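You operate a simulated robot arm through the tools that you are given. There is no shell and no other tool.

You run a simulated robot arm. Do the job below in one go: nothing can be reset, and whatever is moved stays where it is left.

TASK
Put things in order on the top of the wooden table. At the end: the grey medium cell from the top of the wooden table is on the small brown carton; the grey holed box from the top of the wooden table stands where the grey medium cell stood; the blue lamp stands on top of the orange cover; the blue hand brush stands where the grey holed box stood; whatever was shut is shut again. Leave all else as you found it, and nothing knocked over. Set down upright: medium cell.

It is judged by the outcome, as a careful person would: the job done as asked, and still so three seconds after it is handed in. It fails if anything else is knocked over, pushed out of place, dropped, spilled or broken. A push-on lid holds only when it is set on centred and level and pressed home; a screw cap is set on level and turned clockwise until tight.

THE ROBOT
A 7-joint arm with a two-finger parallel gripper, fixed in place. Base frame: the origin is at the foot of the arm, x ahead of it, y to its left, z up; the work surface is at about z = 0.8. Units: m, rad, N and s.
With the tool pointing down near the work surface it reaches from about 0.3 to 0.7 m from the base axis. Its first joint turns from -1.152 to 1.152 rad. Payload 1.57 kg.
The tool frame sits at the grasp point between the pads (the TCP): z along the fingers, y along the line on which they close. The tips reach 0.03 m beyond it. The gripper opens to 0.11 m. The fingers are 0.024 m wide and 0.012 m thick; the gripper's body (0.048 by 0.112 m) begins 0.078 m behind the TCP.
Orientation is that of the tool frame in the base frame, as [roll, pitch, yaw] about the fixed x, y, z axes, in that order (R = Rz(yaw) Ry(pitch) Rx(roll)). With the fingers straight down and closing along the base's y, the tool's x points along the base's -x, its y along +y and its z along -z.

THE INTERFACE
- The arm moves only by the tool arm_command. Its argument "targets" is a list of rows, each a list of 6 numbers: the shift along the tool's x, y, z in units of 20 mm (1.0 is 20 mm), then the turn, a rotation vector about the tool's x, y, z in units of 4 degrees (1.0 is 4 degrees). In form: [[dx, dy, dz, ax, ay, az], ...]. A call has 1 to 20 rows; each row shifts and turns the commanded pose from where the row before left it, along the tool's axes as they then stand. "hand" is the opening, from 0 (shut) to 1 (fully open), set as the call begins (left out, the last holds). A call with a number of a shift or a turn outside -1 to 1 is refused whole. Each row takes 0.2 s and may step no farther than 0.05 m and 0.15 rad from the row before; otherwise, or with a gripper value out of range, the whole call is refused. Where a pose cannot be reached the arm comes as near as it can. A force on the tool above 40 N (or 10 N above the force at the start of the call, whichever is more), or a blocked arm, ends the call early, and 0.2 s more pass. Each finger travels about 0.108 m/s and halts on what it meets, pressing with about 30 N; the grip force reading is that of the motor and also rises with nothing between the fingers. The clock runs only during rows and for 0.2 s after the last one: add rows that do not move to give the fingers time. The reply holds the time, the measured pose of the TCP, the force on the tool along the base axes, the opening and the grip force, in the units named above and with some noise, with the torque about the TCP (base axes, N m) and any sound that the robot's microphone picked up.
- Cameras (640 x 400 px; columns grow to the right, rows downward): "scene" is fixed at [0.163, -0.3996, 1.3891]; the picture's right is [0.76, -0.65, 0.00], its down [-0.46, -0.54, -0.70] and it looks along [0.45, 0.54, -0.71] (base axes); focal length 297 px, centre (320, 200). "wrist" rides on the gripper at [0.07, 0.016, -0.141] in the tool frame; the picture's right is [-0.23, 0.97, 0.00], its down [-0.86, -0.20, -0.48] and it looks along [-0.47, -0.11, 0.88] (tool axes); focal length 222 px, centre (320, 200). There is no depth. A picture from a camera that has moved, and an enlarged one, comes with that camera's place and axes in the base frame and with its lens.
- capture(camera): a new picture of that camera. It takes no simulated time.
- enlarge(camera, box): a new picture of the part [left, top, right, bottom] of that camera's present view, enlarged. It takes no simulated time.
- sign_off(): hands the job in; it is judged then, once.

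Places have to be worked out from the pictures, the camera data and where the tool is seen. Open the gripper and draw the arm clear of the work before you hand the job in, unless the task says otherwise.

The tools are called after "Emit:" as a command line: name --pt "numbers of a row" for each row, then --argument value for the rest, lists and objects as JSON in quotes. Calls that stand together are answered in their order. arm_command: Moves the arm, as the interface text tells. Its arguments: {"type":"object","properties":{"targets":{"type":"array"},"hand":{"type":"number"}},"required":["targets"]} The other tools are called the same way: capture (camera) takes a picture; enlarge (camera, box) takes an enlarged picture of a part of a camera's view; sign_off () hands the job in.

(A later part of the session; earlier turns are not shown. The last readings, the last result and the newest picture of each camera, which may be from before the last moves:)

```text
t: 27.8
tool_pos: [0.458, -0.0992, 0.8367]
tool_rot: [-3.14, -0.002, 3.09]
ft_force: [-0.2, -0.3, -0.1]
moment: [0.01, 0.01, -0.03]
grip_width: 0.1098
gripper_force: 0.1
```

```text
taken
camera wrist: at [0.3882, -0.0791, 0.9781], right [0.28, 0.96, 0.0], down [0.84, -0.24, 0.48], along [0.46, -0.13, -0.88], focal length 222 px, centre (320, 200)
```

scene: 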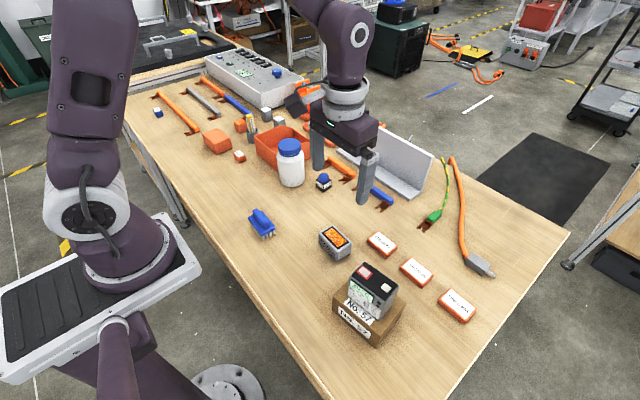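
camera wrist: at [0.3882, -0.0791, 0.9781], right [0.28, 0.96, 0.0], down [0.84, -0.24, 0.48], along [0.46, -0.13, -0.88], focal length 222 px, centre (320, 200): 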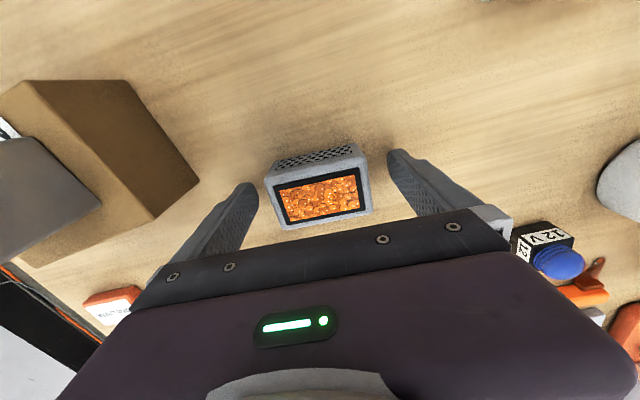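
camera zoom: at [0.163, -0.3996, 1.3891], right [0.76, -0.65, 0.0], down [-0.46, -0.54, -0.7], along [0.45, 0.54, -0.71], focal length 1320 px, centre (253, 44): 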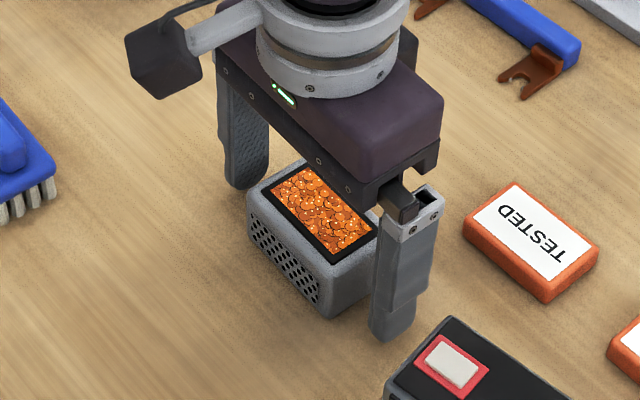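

The fingers straddle the box cleanly. I close on it and lift gently.

Emit:
arm_command --pt "0 0 0 0 0 0" --pt "0 0 0 0 0 0" --pt "0 0 0 0 0 0" --pt "0 0 0 0 0 0" --hand 0

Emit:
arm_command --pt "0 0 -0.2 0 0 0" --pt "0 0 -0.4 0 0 0" --pt "0 0 -0.7 0 0 0" --pt "0 0 -1 0 0 0" --pt "0 0 -1 0 0 0" --pt "0 0 -1 0 0 0" --pt "0 0 -1 0 0 0" --pt "0 0 -1 0 0 0" --pt "0 0 -1 0 0 0" --pt "0 0 -1 0 0 0" --pt "0 0 -0.6 0 0 0" --pt "0 0 0 0 0 0" --hand 0

Emit:
capture --camera "scene"

Emit:
capture --camera "wrist"

```text
t: 28.8
tool_pos: [0.4585, -0.1002, 0.8371]
tool_rot: [3.141, -0.002, 3.092]
ft_force: [-0.7, 0.0, 0.7]
moment: [0.03, 0.0, 0.0]
grip_width: 0.0718
gripper_force: 30.0
```

```text
t: 31.4
tool_pos: [0.4583, -0.1001, 1.0136]
tool_rot: [-3.141, -0.002, 3.09]
ft_force: [-0.1, 0.1, -1.0]
moment: [0.01, 0.06, 0.01]
grip_width: 0.0713
gripper_force: 30.1
```

```text
taken
```

scene: 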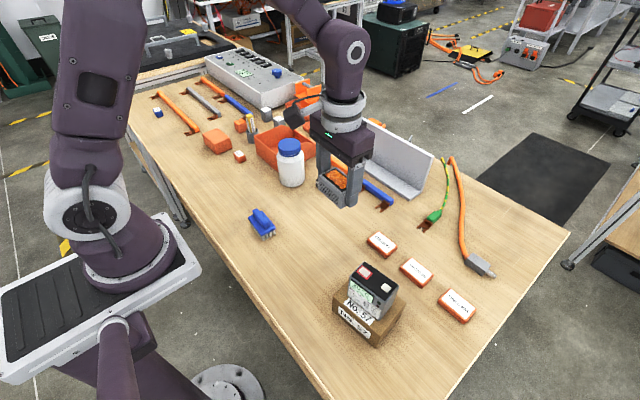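

```text
taken
camera wrist: at [0.3881, -0.0795, 1.1564], right [0.28, 0.96, 0.0], down [0.84, -0.24, 0.48], along [0.46, -0.13, -0.88], focal length 222 px, centre (320, 200)
```

wrist: 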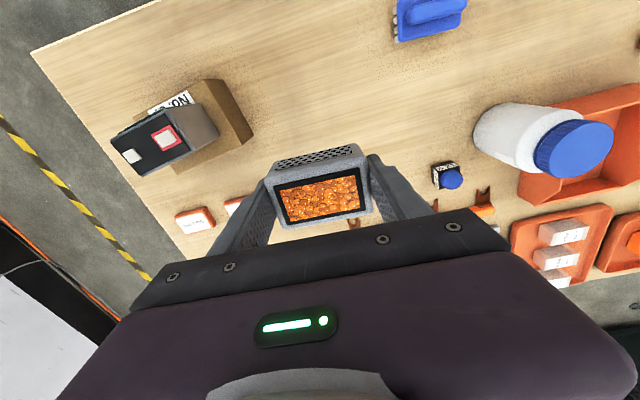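

The box is lifted cleanly (about 1 N). I carry it to the cell's old spot at (0.419, 0.260).

Emit:
arm_command --pt "0.15 0.5 0 0 0 0" --pt "0.15 1 0 0 0 0" --pt "0.15 1 0 0 0 0" --pt "0.15 1 0 0 0 0" --pt "0.15 1 0 0 0 0" --pt "0.15 1 0 0 0 0" --pt "0.15 1 0 0 0 0" --pt "0.15 1 0 0 0 0" --pt "0.15 1 0 0 0 0" --pt "0.15 1 0 0 0 0" --pt "0.15 1 0 0 0 0" --pt "0.15 1 0 0 0 0" --pt "0.15 1 0 0 0 0" --pt "0.15 1 0 0 0 0" --pt "0.15 1 0 0 0 0" --pt "0.15 1 0 0 0 0" --pt "0.15 1 0 0 0 0" --pt "0.15 1 0 0 0 0" --pt "0.15 0.33 0 0 0 0" --pt "0 0 0 0 0 0" --hand 0

Emit:
arm_command --pt "0 0 0 0 0 -0.88" --pt "0 0 0 0 0 -0.88" --pt "0 0 0 0 0 -0.89" --pt "0 0 0 0 0 0" --pt "0 0 0 0 0 0" --hand 0

Emit:
capture --camera "wrist"

Emit:
capture --camera "scene"

```text
t: 35.6
tool_pos: [0.4177, 0.2594, 1.015]
tool_rot: [-3.141, 0.0, 3.09]
ft_force: [-0.3, -0.2, -0.6]
moment: [0.0, 0.01, -0.03]
grip_width: 0.0715
gripper_force: 30.1
```

```text
t: 36.8
tool_pos: [0.4189, 0.2596, 1.0143]
tool_rot: [-3.141, -0.001, -3.008]
ft_force: [-0.2, 0.9, -0.4]
moment: [-0.02, 0.0, -0.04]
grip_width: 0.0713
gripper_force: 30.3
```

```text
taken
camera wrist: at [0.3465, 0.267, 1.1568], right [0.09, 1.0, 0.0], down [0.87, -0.08, 0.48], along [0.48, -0.04, -0.88], focal length 222 px, centre (320, 200)
```

wrist: 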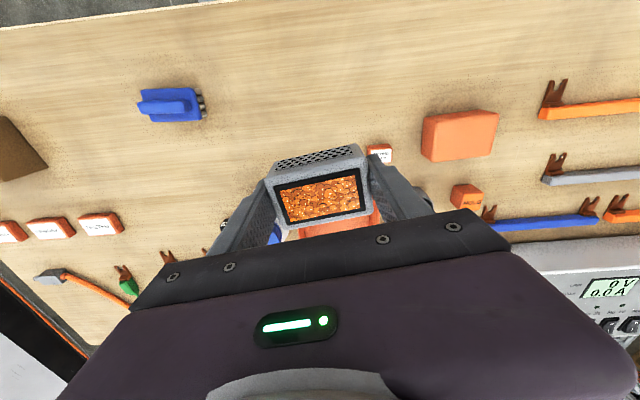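

```text
taken
```

scene: 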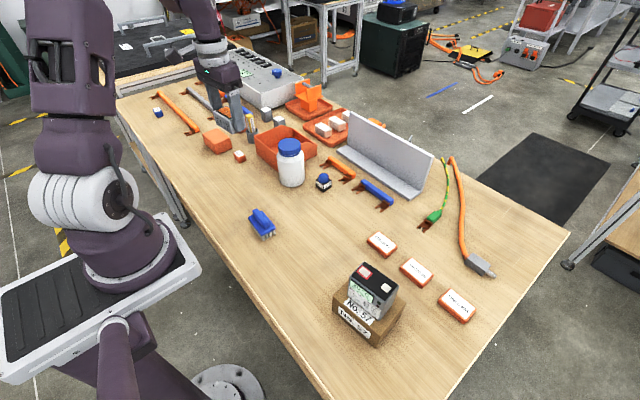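

The box is over the old cell spot at the cell's yaw. I lower it to just above the table.

Emit:
arm_command --pt "0 0 0.5 0 0 0" --pt "0 0 1 0 0 0" --pt "0 0 1 0 0 0" --pt "0 0 1 0 0 0" --pt "0 0 1 0 0 0" --pt "0 0 1 0 0 0" --pt "0 0 1 0 0 0" --pt "0 0 1 0 0 0" --pt "0 0 0.8 0 0 0" --pt "0 0 0.4 0 0 0" --pt "0 0 0 0 0 0" --hand 0

Emit:
enlarge --camera "scene" --box '[190, 110, 318, 190]'

```text
t: 39.2
tool_pos: [0.419, 0.2595, 0.8413]
tool_rot: [-3.141, 0.0, -3.007]
ft_force: [-0.2, 0.2, -1.2]
moment: [-0.01, 0.02, 0.0]
grip_width: 0.0715
gripper_force: 29.9
```

```text
5.00 times, centred on (254, 150) of scene
camera zoom: at [0.163, -0.3996, 1.3891], right [0.76, -0.65, 0.0], down [-0.46, -0.54, -0.7], along [0.45, 0.54, -0.71], focal length 1485 px, centre (650, 450)
```

zoom: 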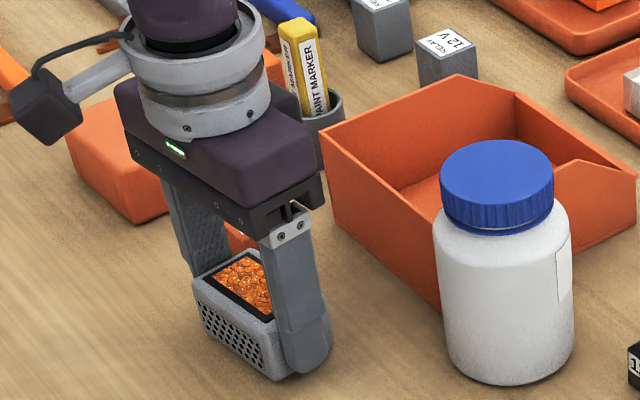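

The box is about 3–4 mm above the table. I lower it in fine steps until contact.

Emit:
arm_command --pt "0 0 0.05 0 0 0" --pt "0 0 0.05 0 0 0" --pt "0 0 0.05 0 0 0" --pt "0 0 0 0 0 0" --hand 0

```text
t: 40.2
tool_pos: [0.4193, 0.2589, 0.8382]
tool_rot: [-3.141, -0.001, -3.007]
ft_force: [0.2, -1.4, -0.8]
moment: [-0.01, 0.03, 0.03]
grip_width: 0.0718
gripper_force: 29.2
```

Emit:
arm_command --pt "0 0 0.03 0 0 0" --pt "0 0 0.02 0 0 0" --pt "0 0 0 0 0 0" --hand 0

```text
t: 41.0
tool_pos: [0.4186, 0.2593, 0.8377]
tool_rot: [-3.141, 0.001, -3.006]
ft_force: [0.4, 0.0, -1.2]
moment: [0.03, 0.01, 0.03]
grip_width: 0.0715
gripper_force: 30.0
```

There is still no contact (force -1.2 N, z≈0.8375). I go down another millimetre in small steps.

Emit:
arm_command --pt "0 0 0.02 0 0 0" --pt "0 0 0.02 0 0 0" --pt "0 0 0 0 0 0" --hand 0

```text
t: 41.8
tool_pos: [0.4178, 0.2585, 0.8364]
tool_rot: [-3.141, -0.001, -3.008]
ft_force: [-0.3, -0.8, 0.6]
moment: [-0.08, -0.01, 0.02]
grip_width: 0.0716
gripper_force: 30.5
```

The force reading has risen to about +0.6 N, so the box is touching the table lightly. I open the gripper.

Emit:
arm_command --pt "0 0 0 0 0 0" --pt "0 0 0 0 0 0" --pt "0 0 0 0 0 0" --pt "0 0 0 0 0 0" --hand 1

Emit:
enlarge --camera "scene" --box '[190, 110, 318, 190]'

Emit:
capture --camera "wrist"

```text
t: 42.8
tool_pos: [0.4184, 0.2574, 0.8372]
tool_rot: [-3.141, 0.0, -3.009]
ft_force: [-1.2, 0.0, -0.6]
moment: [0.05, 0.03, 0.02]
grip_width: 0.1102
gripper_force: 0.0
```

```text
5.00 times, centred on (254, 150) of scene
camera zoom: at [0.163, -0.3996, 1.3891], right [0.76, -0.65, 0.0], down [-0.46, -0.54, -0.7], along [0.45, 0.54, -0.71], focal length 1485 px, centre (650, 450)
```

zoom: 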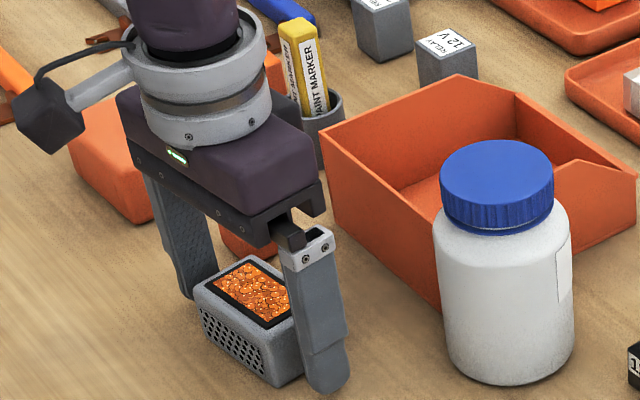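

```text
taken
camera wrist: at [0.3464, 0.2666, 0.9782], right [0.09, 1.0, 0.0], down [0.87, -0.08, 0.48], along [0.48, -0.04, -0.88], focal length 222 px, centre (320, 200)
```

wrist: 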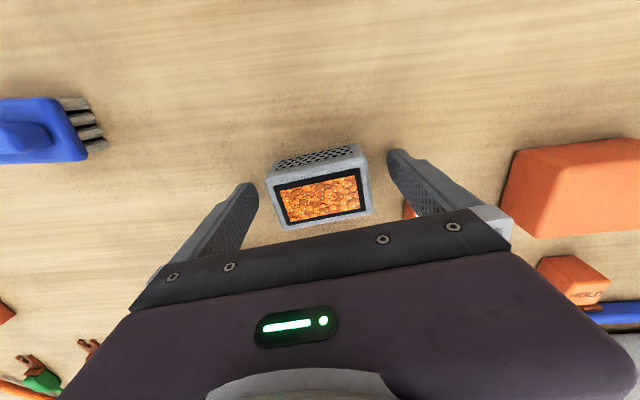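

The holed box stands in the cell's old spot. I raise straight up, then move over the brush.

Emit:
arm_command --pt "0 0 -0.3 0 0 0" --pt "0 0 -0.7 0 0 0" --pt "0 0 -1 0 0 0" --pt "0 0 -1 0 0 0" --pt "0 0 -1 0 0 0" --pt "0 0 -1 0 0 0" --pt "0 0 -1 0 0 0" --pt "0 0 -1 0 0 0" --pt "0 0 -1 0 0 0" --pt "0 0 -1 0 0 0" --pt "0 0 -0.5 0 0 0" --pt "0 0 0 0 0 0" --hand 1

Emit:
arm_command --pt "0.43 -0.94 0 0 0 0" --pt "0.43 -0.94 0 0 0 0" --pt "0.43 -0.94 0 0 0 0" --pt "0.43 -0.94 0 0 0 0" --pt "0.43 -0.94 0 0 0 0" --pt "0.43 -0.94 0 0 0 0" --pt "0.43 -0.94 0 0 0 0" --pt "0.43 -0.94 0 0 0 0" --pt "0.43 -0.94 0 0 0 0" --pt "0.43 -0.94 0 0 0 0" --pt "0 0 0 0 0 0.96" --pt "0 0 0 0 0 0.965" --pt "0 0 0 0 0 0" --hand 1

Emit:
capture --camera "wrist"

Emit:
capture --camera "scene"

```text
t: 45.4
tool_pos: [0.418, 0.2584, 1.0265]
tool_rot: [-3.141, 0.0, -3.007]
ft_force: [0.2, -1.1, 0.2]
moment: [0.02, -0.03, 0.0]
grip_width: 0.11
gripper_force: 0.1
```

```text
t: 48.2
tool_pos: [0.358, 0.0618, 1.0249]
tool_rot: [3.141, 0.0, 3.141]
ft_force: [-0.7, 0.3, 0.2]
moment: [0.0, 0.0, 0.01]
grip_width: 0.1102
gripper_force: 0.0
```

```text
taken
camera wrist: at [0.2882, 0.0786, 1.168], right [0.23, 0.97, 0.0], down [0.86, -0.2, 0.48], along [0.47, -0.11, -0.88], focal length 222 px, centre (320, 200)
```

wrist: 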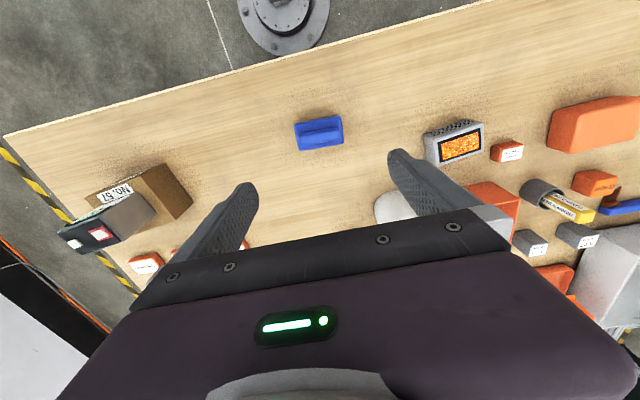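

```text
taken
```

scene: 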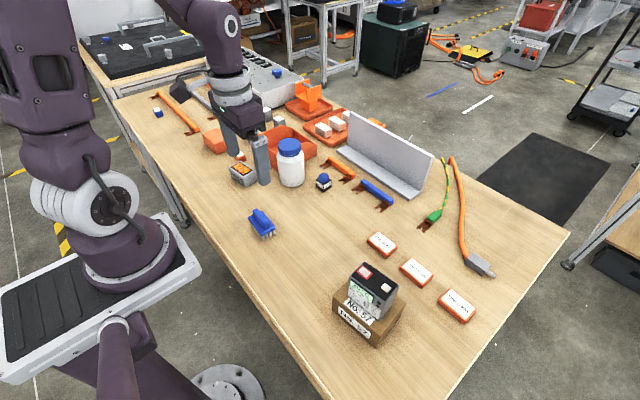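

The brush now lies under the tool. I enlarge it to measure its centre, yaw and plate size, and check the placed box.

Emit:
enlarge --camera "wrist" --box '[270, 95, 370, 165]'

Emit:
enlarge --camera "wrist" --box '[400, 95, 540, 185]'

Emit:
enlarge --camera "scene" --box '[235, 195, 291, 250]'

```text
5.71 times, centred on (320, 130) of wrist
camera zoom: at [0.2882, 0.0786, 1.168], right [0.23, 0.97, 0.0], down [0.86, -0.2, 0.48], along [0.47, -0.11, -0.88], focal length 1269 px, centre (320, 600)
```

zoom: 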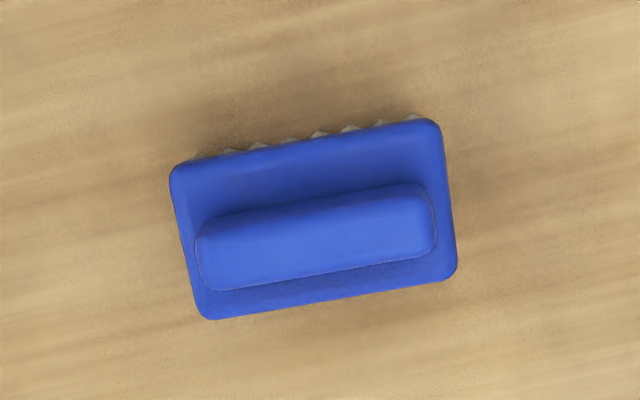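

```text
4.44 times, centred on (470, 140) of wrist
camera zoom: at [0.2882, 0.0786, 1.168], right [0.23, 0.97, 0.0], down [0.86, -0.2, 0.48], along [0.47, -0.11, -0.88], focal length 987 px, centre (-347, 467)
```

zoom: 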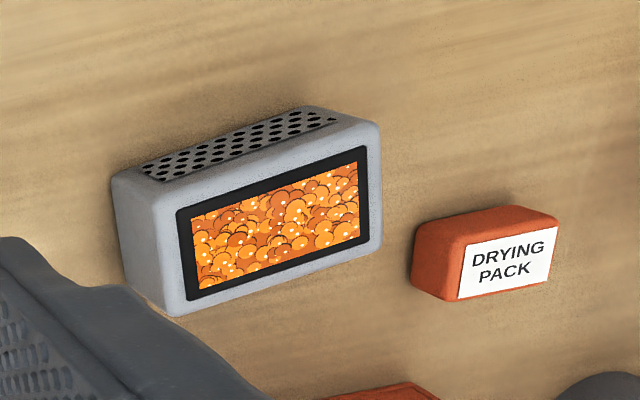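

```text
7.27 times, centred on (263, 222) of scene
camera zoom: at [0.163, -0.3996, 1.3891], right [0.76, -0.65, 0.0], down [-0.46, -0.54, -0.7], along [0.45, 0.54, -0.71], focal length 2160 px, centre (734, 36)
```

zoom: 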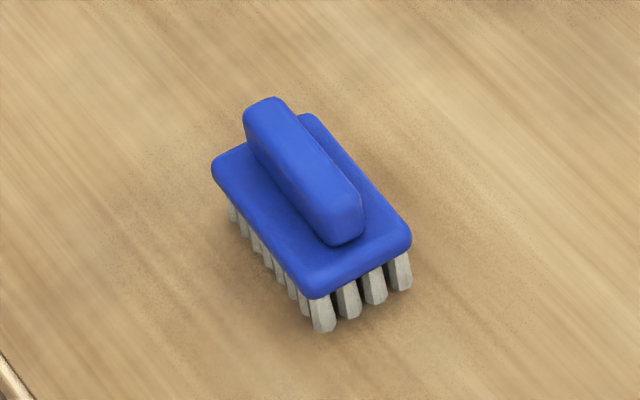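

The brush plate is centred at (0.358, 0.0614), yaw about -3.2°, 69 x 40 mm, with its top at z≈0.83. I align and descend most of the way, planning to grip the plate ends.

Emit:
arm_command --pt "0 -0.04 0.3 0 0 0.8" --pt "0 0 0.8 0 0 0" --pt "0 0 1 0 0 0" --pt "0 0 1 0 0 0" --pt "0 0 1 0 0 0" --pt "0 0 1 0 0 0" --pt "0 0 1 0 0 0" --pt "0 0 0.9 0 0 0" --pt "0 0 0 0 0 0" --hand 1

Emit:
capture --camera "wrist"

Emit:
enlarge --camera "scene" --box '[210, 170, 310, 260]'

```text
t: 50.2
tool_pos: [0.3586, 0.0607, 0.886]
tool_rot: [-3.142, 0.0, 3.085]
ft_force: [-0.2, -0.6, 0.2]
moment: [-0.01, 0.03, 0.02]
grip_width: 0.11
gripper_force: 0.1
```

```text
taken
camera wrist: at [0.2888, 0.0817, 1.0281], right [0.28, 0.96, 0.0], down [0.84, -0.25, 0.48], along [0.46, -0.13, -0.88], focal length 222 px, centre (320, 200)
```

wrist: 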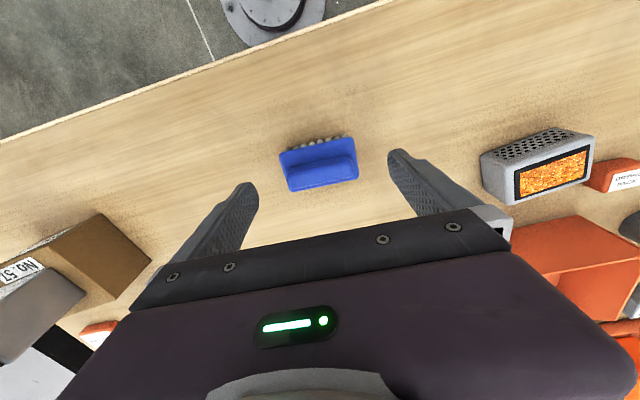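

```text
4.44 times, centred on (260, 215) of scene
camera zoom: at [0.163, -0.3996, 1.3891], right [0.76, -0.65, 0.0], down [-0.46, -0.54, -0.7], along [0.45, 0.54, -0.71], focal length 1320 px, centre (587, 133)
```

zoom: 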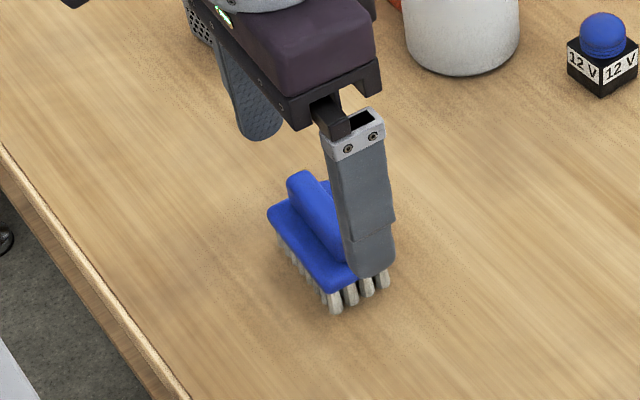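

The brush is centred between the fingers in the wrist view. I descend to z≈0.834.

Emit:
arm_command --pt "0 0 0.8 0 0 0" --pt "0 0 0.8 0 0 0" --pt "0 0 0.6 0 0 0" --pt "0 0 0.42 0 0 0" --pt "0 0 0 0 0 0" --hand 1

Emit:
enlarge --camera "scene" --box '[210, 170, 310, 260]'

Emit:
capture --camera "wrist"

```text
t: 51.4
tool_pos: [0.3578, 0.0602, 0.8351]
tool_rot: [3.141, -0.001, 3.085]
ft_force: [-0.1, 0.2, 0.8]
moment: [0.03, -0.01, 0.0]
grip_width: 0.1098
gripper_force: 0.1
```

```text
4.44 times, centred on (260, 215) of scene
camera zoom: at [0.163, -0.3996, 1.3891], right [0.76, -0.65, 0.0], down [-0.46, -0.54, -0.7], along [0.45, 0.54, -0.71], focal length 1320 px, centre (587, 133)
```

zoom: 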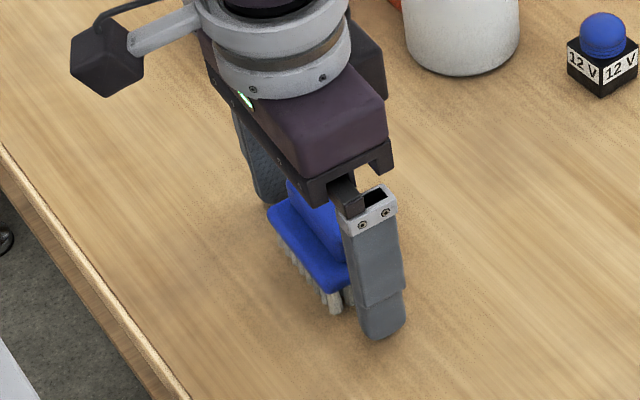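

```text
taken
camera wrist: at [0.2888, 0.0813, 0.9756], right [0.28, 0.96, 0.0], down [0.84, -0.25, 0.48], along [0.46, -0.13, -0.88], focal length 222 px, centre (320, 200)
```

wrist: 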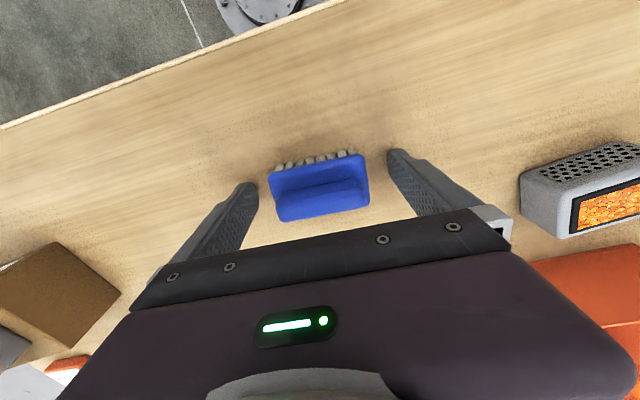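

The fingers are either side of the brush, just above the table. I close on the plate ends.

Emit:
arm_command --pt "0 0 0 0 0 0" --pt "0 0 0 0 0 0" --pt "0 0 0 0 0 0" --pt "0 0 0 0 0 0" --hand 0

Emit:
enlarge --camera "scene" --box '[210, 170, 310, 260]'

Emit:
enlarge --camera "wrist" --box '[230, 130, 430, 250]'

```text
t: 52.4
tool_pos: [0.3592, 0.0608, 0.8347]
tool_rot: [3.14, 0.0, 3.087]
ft_force: [1.0, -0.4, -0.5]
moment: [-0.03, 0.03, -0.02]
grip_width: 0.0713
gripper_force: 30.0
```

```text
4.44 times, centred on (260, 215) of scene
camera zoom: at [0.163, -0.3996, 1.3891], right [0.76, -0.65, 0.0], down [-0.46, -0.54, -0.7], along [0.45, 0.54, -0.71], focal length 1320 px, centre (587, 133)
```

zoom: 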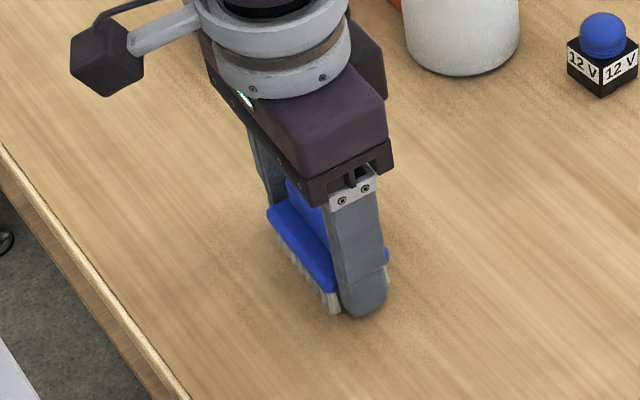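

```text
3.20 times, centred on (330, 190) of wrist
camera zoom: at [0.2888, 0.0813, 0.9758], right [0.28, 0.96, 0.0], down [0.84, -0.25, 0.48], along [0.46, -0.13, -0.88], focal length 711 px, centre (288, 232)
```

zoom: 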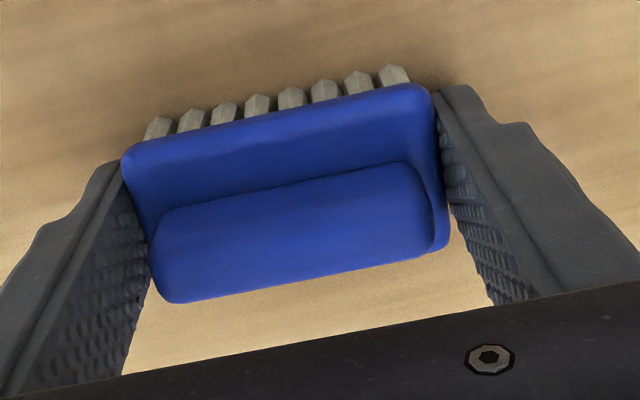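

The brush is gripped at 71 mm. I lift it gently and carry it to the holed box's old spot at (0.458, -0.0995).

Emit:
arm_command --pt "0 0 -0.2 0 0 0" --pt "0 0 -0.4 0 0 0" --pt "0 0 -0.7 0 0 0" --pt "0 0 -1 0 0 0" --pt "0 0 -1 0 0 0" --pt "0 0 -1 0 0 0" --pt "0 0 -1 0 0 0" --pt "0 0 -0.7 0 0 0" --pt "0 0 0 0 0 0" --hand 0

Emit:
arm_command --pt "-0.4 -0.6 0 0 0 0" --pt "-0.7 -1 0 0 0 0" --pt "-0.7 -1 0 0 0 0" --pt "-0.7 -1 0 0 0 0" --pt "-0.7 -1 0 0 0 0" --pt "-0.7 -1 0 0 0 0" --pt "-0.7 -1 0 0 0 0" --pt "-0.84 -1.0 0 0 0 0" --pt "0 -0.13 0 0 0 0" --pt "0 0 0 0 0 0" --hand 0

Emit:
capture --camera "wrist"

Emit:
capture --camera "scene"

```text
t: 54.4
tool_pos: [0.3606, 0.0595, 0.9523]
tool_rot: [-3.141, 0.002, 3.086]
ft_force: [-0.1, -0.2, -1.4]
moment: [0.0, 0.0, 0.0]
grip_width: 0.071
gripper_force: 30.4
```

```text
t: 56.6
tool_pos: [0.4585, -0.0998, 0.9532]
tool_rot: [-3.141, 0.001, 3.085]
ft_force: [0.3, -0.6, -0.7]
moment: [0.0, -0.01, 0.01]
grip_width: 0.0715
gripper_force: 29.6
```

```text
taken
camera wrist: at [0.3891, -0.0788, 1.0952], right [0.28, 0.96, 0.0], down [0.84, -0.25, 0.48], along [0.46, -0.13, -0.88], focal length 222 px, centre (320, 200)
```

wrist: 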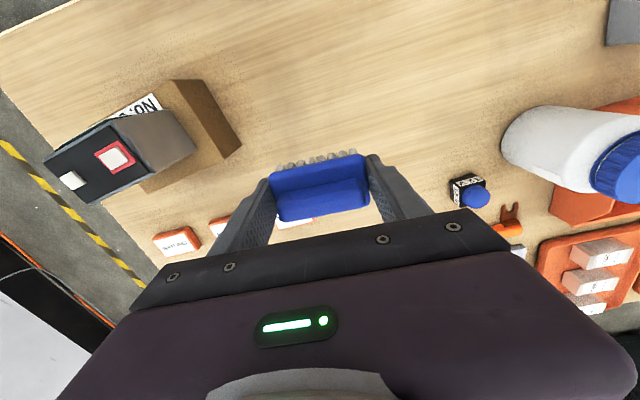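

```text
taken
```

scene: 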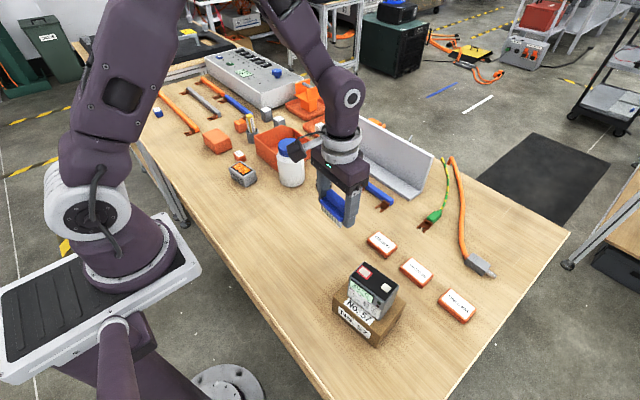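

The brush is level and over the target. I lower it to a few millimetres above the table.

Emit:
arm_command --pt "0 0 0.5 0 0 0" --pt "0 0 1 0 0 0" --pt "0 0 1 0 0 0" --pt "0 0 1 0 0 0" --pt "0 0 1 0 0 0" --pt "0 0 0.8 0 0 0" --pt "0 0 0.4 0 0 0" --pt "0 0 0 0 0 0" --hand 0

Emit:
enlarge --camera "scene" --box '[285, 190, 385, 280]'

```text
t: 58.4
tool_pos: [0.46, -0.0993, 0.8392]
tool_rot: [3.141, 0.0, 3.084]
ft_force: [-0.3, 0.7, -1.2]
moment: [0.01, 0.0, 0.0]
grip_width: 0.0709
gripper_force: 29.7
```

```text
4.44 times, centred on (335, 235) of scene
camera zoom: at [0.163, -0.3996, 1.3891], right [0.76, -0.65, 0.0], down [-0.46, -0.54, -0.7], along [0.45, 0.54, -0.71], focal length 1320 px, centre (253, 44)
```

zoom: 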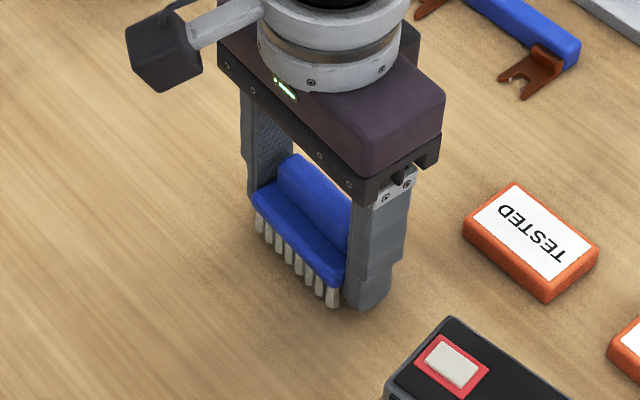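

The brush is about 4 mm above the table. I lower it in fine steps until light contact.

Emit:
arm_command --pt "0 0 0.06 0 0 0" --pt "0 0 0.05 0 0 0" --pt "0 0 0.04 0 0 0" --pt "0 0 0.03 0 0 0" --pt "0 0 0 0 0 0" --hand 0

```text
t: 59.6
tool_pos: [0.4593, -0.0993, 0.8363]
tool_rot: [-3.14, 0.0, 3.085]
ft_force: [-0.1, 0.4, -1.3]
moment: [0.03, 0.01, -0.01]
grip_width: 0.0711
gripper_force: 30.1
```

Still free (force -1.3 N). I take a further two small steps down.

Emit:
arm_command --pt "0 0 0.02 0 0 0" --pt "0 0 0.02 0 0 0" --pt "0 0 0 0 0 0" --hand 0

```text
t: 60.4
tool_pos: [0.4574, -0.0985, 0.8349]
tool_rot: [3.141, 0.002, 3.086]
ft_force: [-0.9, 0.2, -0.3]
moment: [0.0, -0.02, 0.02]
grip_width: 0.0713
gripper_force: 30.3
```

We are nearly at the grasp height and the force is changing slightly. One more small step, then I'll release.

Emit:
arm_command --pt "0 0 0.02 0 0 0" --pt "0 0 0 0 0 0" --hand 0

Emit:
enlarge --camera "scene" --box '[285, 190, 385, 280]'

```text
t: 61.0
tool_pos: [0.4583, -0.0991, 0.8354]
tool_rot: [-3.141, 0.001, 3.085]
ft_force: [-0.1, 0.2, -0.5]
moment: [-0.05, 0.0, -0.03]
grip_width: 0.0714
gripper_force: 30.3
```

```text
4.44 times, centred on (335, 235) of scene
camera zoom: at [0.163, -0.3996, 1.3891], right [0.76, -0.65, 0.0], down [-0.46, -0.54, -0.7], along [0.45, 0.54, -0.71], focal length 1320 px, centre (253, 44)
```

zoom: 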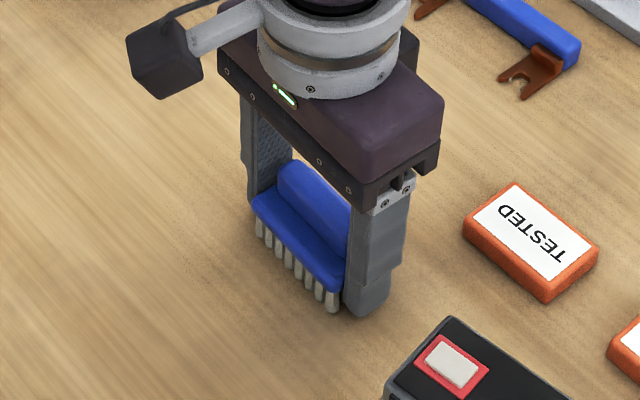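

The reading is -0.5 N, so contact is not yet certain. I take another 0.5 mm step.

Emit:
arm_command --pt "0 0 0.025 0 0 0" --pt "0 0 0 0 0 0" --hand 0

```text
t: 61.6
tool_pos: [0.4585, -0.1008, 0.834]
tool_rot: [3.141, -0.001, 3.087]
ft_force: [-0.2, -0.1, 0.7]
moment: [0.03, -0.01, -0.03]
grip_width: 0.0711
gripper_force: 29.8
```

The force has turned positive (+0.7 N), so the bristles rest on the table. I open the gripper.

Emit:
arm_command --pt "0 0 0 0 0 0" --pt "0 0 0 0 0 0" --pt "0 0 0 0 0 0" --pt "0 0 0 0 0 0" --hand 1

Emit:
enlarge --camera "scene" --box '[285, 190, 385, 280]'

Emit:
capture --camera "wrist"

```text
t: 62.6
tool_pos: [0.4579, -0.0997, 0.8347]
tool_rot: [3.14, 0.001, 3.085]
ft_force: [0.1, -0.6, -0.5]
moment: [0.0, -0.01, -0.01]
grip_width: 0.11
gripper_force: 0.1
```

```text
4.44 times, centred on (335, 235) of scene
camera zoom: at [0.163, -0.3996, 1.3891], right [0.76, -0.65, 0.0], down [-0.46, -0.54, -0.7], along [0.45, 0.54, -0.71], focal length 1320 px, centre (253, 44)
```

zoom: 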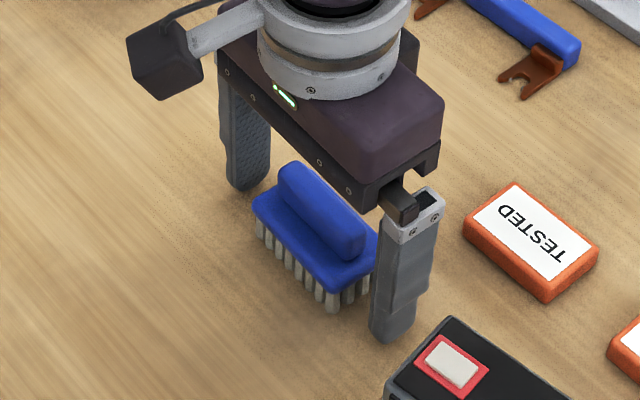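

```text
taken
camera wrist: at [0.3891, -0.0787, 0.9764], right [0.28, 0.96, 0.0], down [0.84, -0.25, 0.48], along [0.46, -0.13, -0.88], focal length 222 px, centre (320, 200)
```

wrist: 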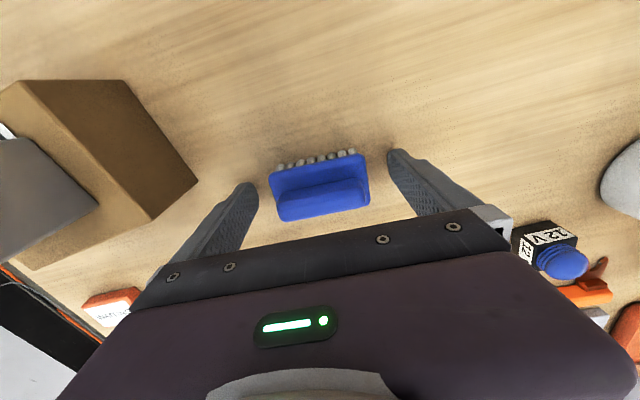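

The brush stands on its bristles in the holed box's old spot. I raise clear and move over the lamp at safe height.

Emit:
arm_command --pt "0 0 -0.3 0 0 0" --pt "0 0 -0.7 0 0 0" --pt "0 0 -1 0 0 0" --pt "0 0 -1 0 0 0" --pt "0 0 -1 0 0 0" --pt "0 0 -1 0 0 0" --pt "0 0 -1 0 0 0" --pt "0 0 -1 0 0 0" --pt "0 0 -1 0 0 0" --pt "0 0 -1 0 0 0" --pt "0 0 -1 0 0 0" --pt "0 0 0 0 0 0" --hand 1

Emit:
arm_command --pt "-0.59 0.96 0 0 0 0" --pt "-0.59 0.96 0 0 0 0" --pt "-0.59 0.96 0 0 0 0" --pt "-0.59 0.96 0 0 0 0" --pt "-0.59 0.96 0 0 0 0" --pt "-0.59 0.96 0 0 0 0" --pt "-0.59 0.96 0 0 0 0" --pt "-0.59 0.96 0 0 0 0" --pt "-0.59 0.96 0 0 0 0" --pt "-0.59 0.96 0 0 0 0" --pt "0 0 0 0 0 -0.8" --pt "0 0 0 0 0 0" --hand 1

Emit:
capture --camera "wrist"

Emit:
capture --camera "scene"

```text
t: 65.2
tool_pos: [0.458, -0.1, 1.0338]
tool_rot: [3.142, 0.0, 3.087]
ft_force: [0.0, -0.1, 0.6]
moment: [0.02, -0.04, -0.01]
grip_width: 0.1099
gripper_force: 0.1
```

```text
t: 67.8
tool_pos: [0.5885, 0.0858, 1.0339]
tool_rot: [3.141, 0.002, 3.141]
ft_force: [1.5, -0.6, -0.2]
moment: [0.01, 0.05, -0.02]
grip_width: 0.1099
gripper_force: 0.1
```

```text
taken
camera wrist: at [0.517, 0.1021, 1.1758], right [0.23, 0.97, 0.0], down [0.86, -0.2, 0.48], along [0.47, -0.11, -0.88], focal length 222 px, centre (320, 200)
```

wrist: 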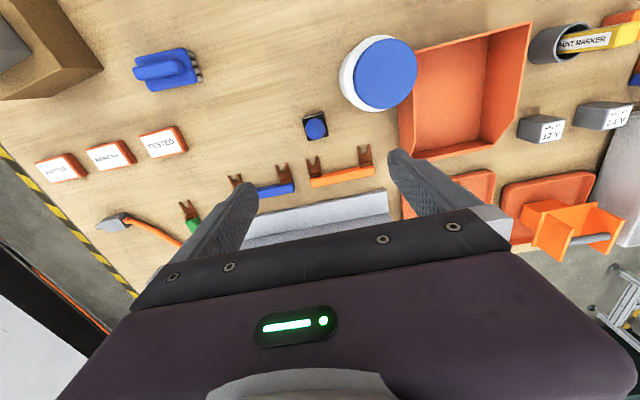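

```text
taken
```

scene: 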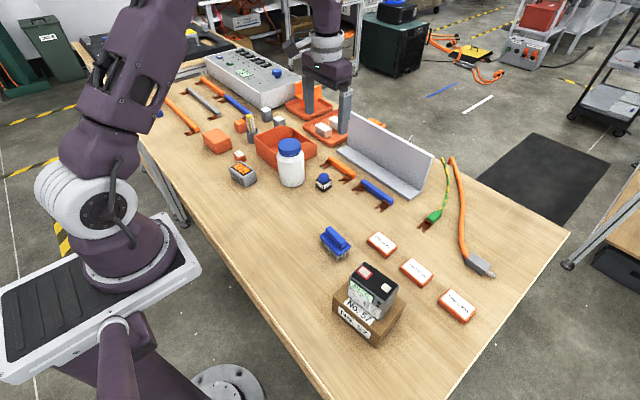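

I enlarge the lamp and bottle area under the gripper to measure the lamp's centre, yaw and clearance.

Emit:
enlarge --camera "wrist" --box '[280, 95, 360, 155]'

Emit:
enlarge --camera "wrist" --box '[230, 20, 430, 220]'

Emit:
enlarge --camera "scene" --box '[270, 130, 360, 200]'

Emit:
enlarge --camera "scene" --box '[305, 165, 345, 200]'

```text
6.67 times, centred on (320, 125) of wrist
camera zoom: at [0.517, 0.1021, 1.1758], right [0.23, 0.97, 0.0], down [0.86, -0.2, 0.48], along [0.47, -0.11, -0.88], focal length 1481 px, centre (320, 700)
```

zoom: 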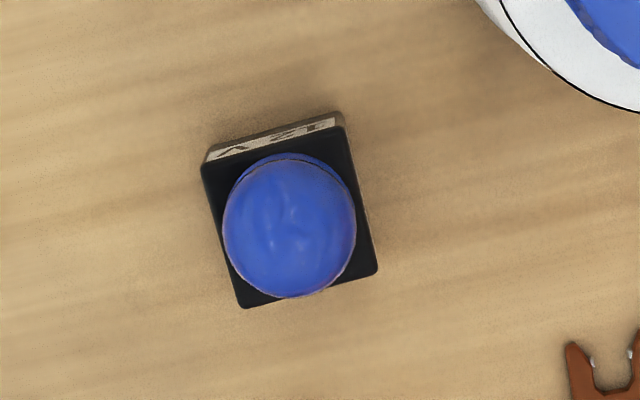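

```text
2.00 times, centred on (330, 120) of wrist
camera zoom: at [0.517, 0.1021, 1.1758], right [0.23, 0.97, 0.0], down [0.86, -0.2, 0.48], along [0.47, -0.11, -0.88], focal length 444 px, centre (300, 360)
```

zoom: 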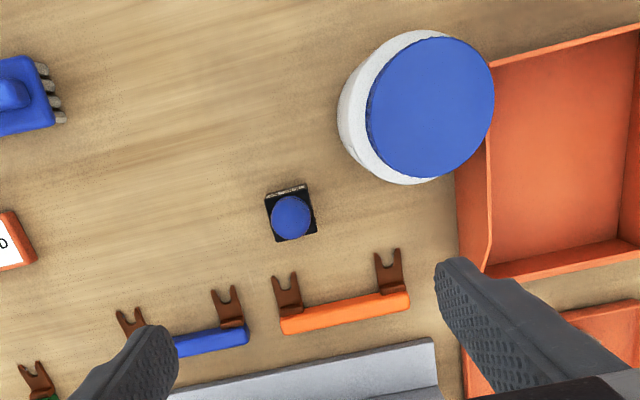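

```text
5.71 times, centred on (315, 165) of scene
camera zoom: at [0.163, -0.3996, 1.3891], right [0.76, -0.65, 0.0], down [-0.46, -0.54, -0.7], along [0.45, 0.54, -0.71], focal length 1697 px, centre (349, 400)
```

zoom: 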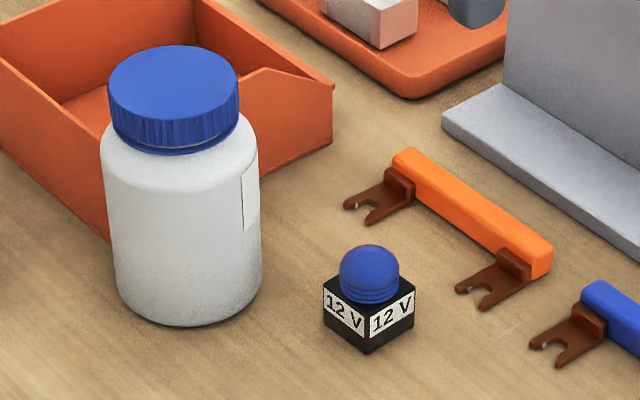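

```text
11.43 times, centred on (325, 182) of scene
camera zoom: at [0.163, -0.3996, 1.3891], right [0.76, -0.65, 0.0], down [-0.46, -0.54, -0.7], along [0.45, 0.54, -0.71], focal length 3394 px, centre (263, 400)
```

zoom: 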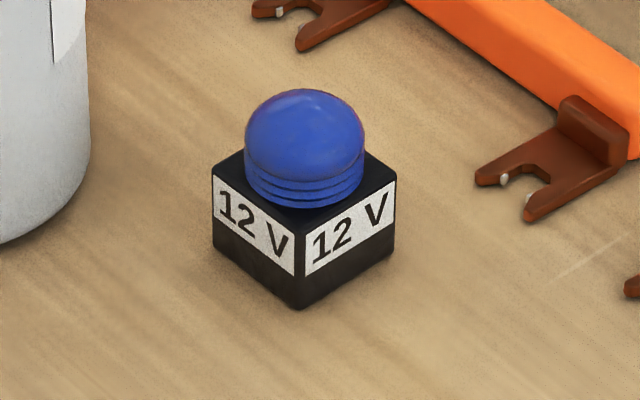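

The lamp base is about 33 mm square and 29 mm tall, centred at about (0.580, 0.081), yaw about +1°. The bottle (0.53, 0.168) blocks closing along y, so I turn the tool 90° to close along x with the camera side away from the bottle. The orange jumper fork begins at x≈0.631, so I will limit the opening to about 55 mm.

Emit:
arm_command --pt "0 0 0 0 0 -1" --pt "0 0 0 0 0 -1" --pt "0 0 0 0 0 -1" --pt "0 0 0 0 0 -1" --pt "0 0 0 0 0 -1" --pt "0 0 0 0 0 -1" --pt "0 0 0 0 0 -1" --pt "0 0 0 0 0 -1" --pt "0 0 0 0 0 -1" --pt "0 0 0 0 0 -1" --pt "0 0 0 0 0 -1" --pt "0 0 0 0 0 -1" --pt "0 0 0 0 0 -1" --pt "0 0 0 0 0 -1" --pt "0 0 0 0 0 -1" --pt "0 0 0 0 0 -1" --pt "0 0 0 0 0 -1" --pt "0 0 0 0 0 -1" --pt "0 0 0 0 0 -1" --pt "0 0 0 0 0 0" --hand 0.5

Emit:
arm_command --pt "0 0 0 0 0 -1" --pt "0 0 0 0 0 -1" --pt "0 0 0 0 0 -1" --pt "0 0 0 0 0 -0.8" --pt "0 0 0 0 0 0" --hand 0.5

Emit:
capture --camera "wrist"

Emit:
capture --camera "scene"

```text
t: 72.0
tool_pos: [0.5865, 0.0855, 1.0339]
tool_rot: [-3.139, -0.001, -1.813]
ft_force: [0.7, 0.0, 0.7]
moment: [0.03, 0.0, 0.01]
grip_width: 0.0552
gripper_force: 0.1
```

```text
t: 73.2
tool_pos: [0.5869, 0.0855, 1.0333]
tool_rot: [3.14, 0.0, -1.548]
ft_force: [0.5, 0.3, -0.2]
moment: [0.0, 0.03, 0.02]
grip_width: 0.0551
gripper_force: 0.1
```

```text
taken
camera wrist: at [0.5714, 0.0162, 1.1763], right [-0.98, 0.21, 0.0], down [0.18, 0.86, 0.48], along [0.1, 0.47, -0.88], focal length 222 px, centre (320, 200)
```

wrist: 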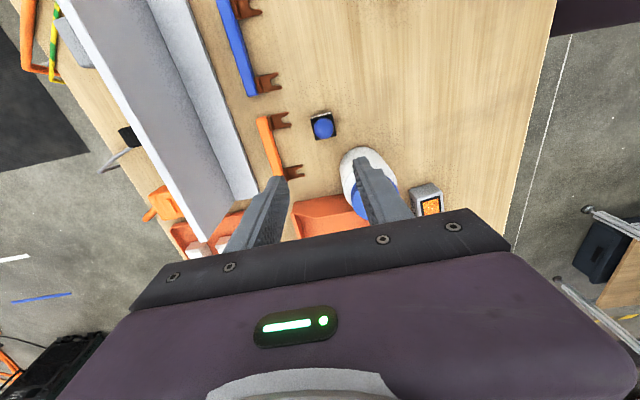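

```text
taken
```

scene: 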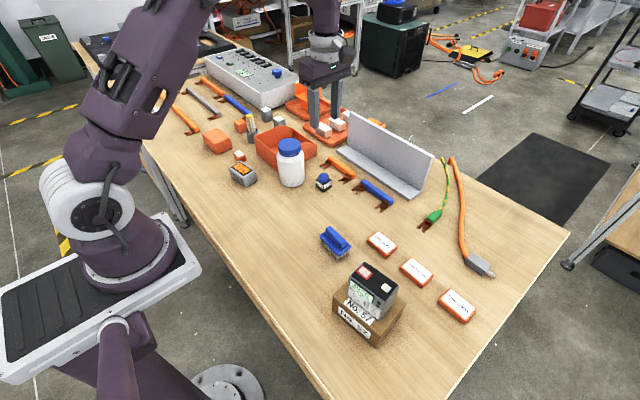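

The tool is turned. I re-measure the lamp from this viewpoint.

Emit:
enlarge --camera "wrist" --box '[280, 95, 360, 155]'

Emit:
enlarge --camera "wrist" --box '[240, 90, 400, 230]'

```text
6.67 times, centred on (320, 125) of wrist
camera zoom: at [0.5714, 0.0162, 1.1763], right [-0.98, 0.21, 0.0], down [0.18, 0.86, 0.48], along [0.1, 0.47, -0.88], focal length 1481 px, centre (320, 700)
```

zoom: 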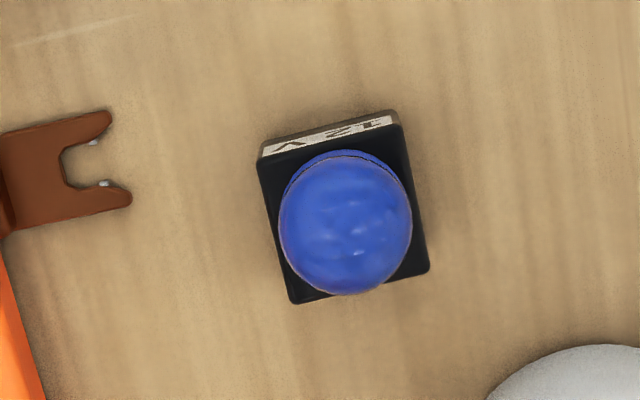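

```text
2.86 times, centred on (320, 160) of wrist
camera zoom: at [0.5714, 0.0162, 1.1763], right [-0.98, 0.21, 0.0], down [0.18, 0.86, 0.48], along [0.1, 0.47, -0.88], focal length 635 px, centre (320, 314)
```

zoom: 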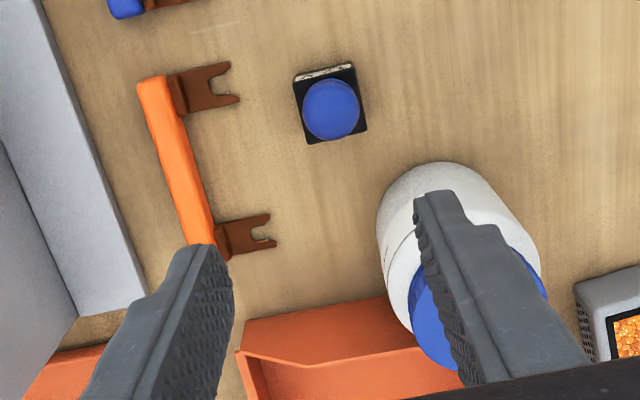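

From this view the lamp is centred at about (0.579, 0.0803) with the same yaw as the tool, and the fork tips are at x≈0.6295. I shift over the lamp and descend partway with the 55 mm opening.

Emit:
arm_command --pt "0.31 0.345 0 0 0 0" --pt "0 0 0.5 0 0 0" --pt "0 0 1 0 0 0" --pt "0 0 1 0 0 0" --pt "0 0 1 0 0 0" --pt "0 0 1 0 0 0" --pt "0 0 1 0 0 0" --pt "0 0 0.7 0 0 0" --pt "0 0 0 0 0 0" --hand 0.5

Emit:
capture --camera "wrist"

Emit:
enlarge --camera "wrist" --box '[250, 110, 410, 210]'

Emit:
enlarge --camera "scene" --box '[270, 120, 370, 200]'

```text
t: 75.2
tool_pos: [0.5796, 0.0793, 0.9118]
tool_rot: [3.141, -0.001, -1.549]
ft_force: [0.8, 0.2, 0.2]
moment: [0.0, 0.0, -0.03]
grip_width: 0.0549
gripper_force: 0.1
```

```text
taken
camera wrist: at [0.5644, 0.0098, 1.0529], right [-0.98, 0.21, 0.0], down [0.18, 0.86, 0.48], along [0.1, 0.47, -0.88], focal length 222 px, centre (320, 200)
```

wrist: 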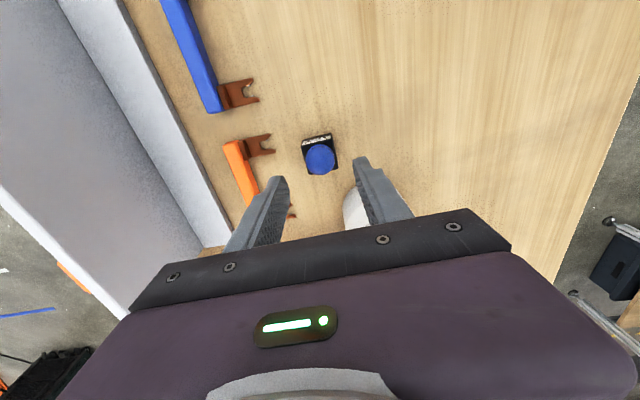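

```text
4.00 times, centred on (330, 160) of wrist
camera zoom: at [0.5644, 0.0098, 1.0529], right [-0.98, 0.21, 0.0], down [0.18, 0.86, 0.48], along [0.1, 0.47, -0.88], focal length 888 px, centre (280, 360)
```

zoom: 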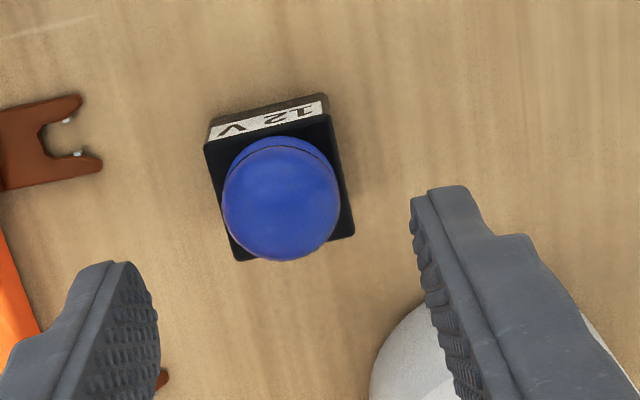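

```text
5.00 times, centred on (320, 160) of scene
camera zoom: at [0.163, -0.3996, 1.3891], right [0.76, -0.65, 0.0], down [-0.46, -0.54, -0.7], along [0.45, 0.54, -0.71], focal length 1485 px, centre (320, 400)
```

zoom: 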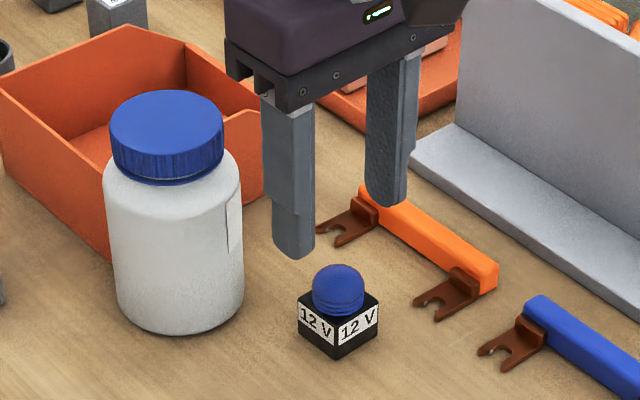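

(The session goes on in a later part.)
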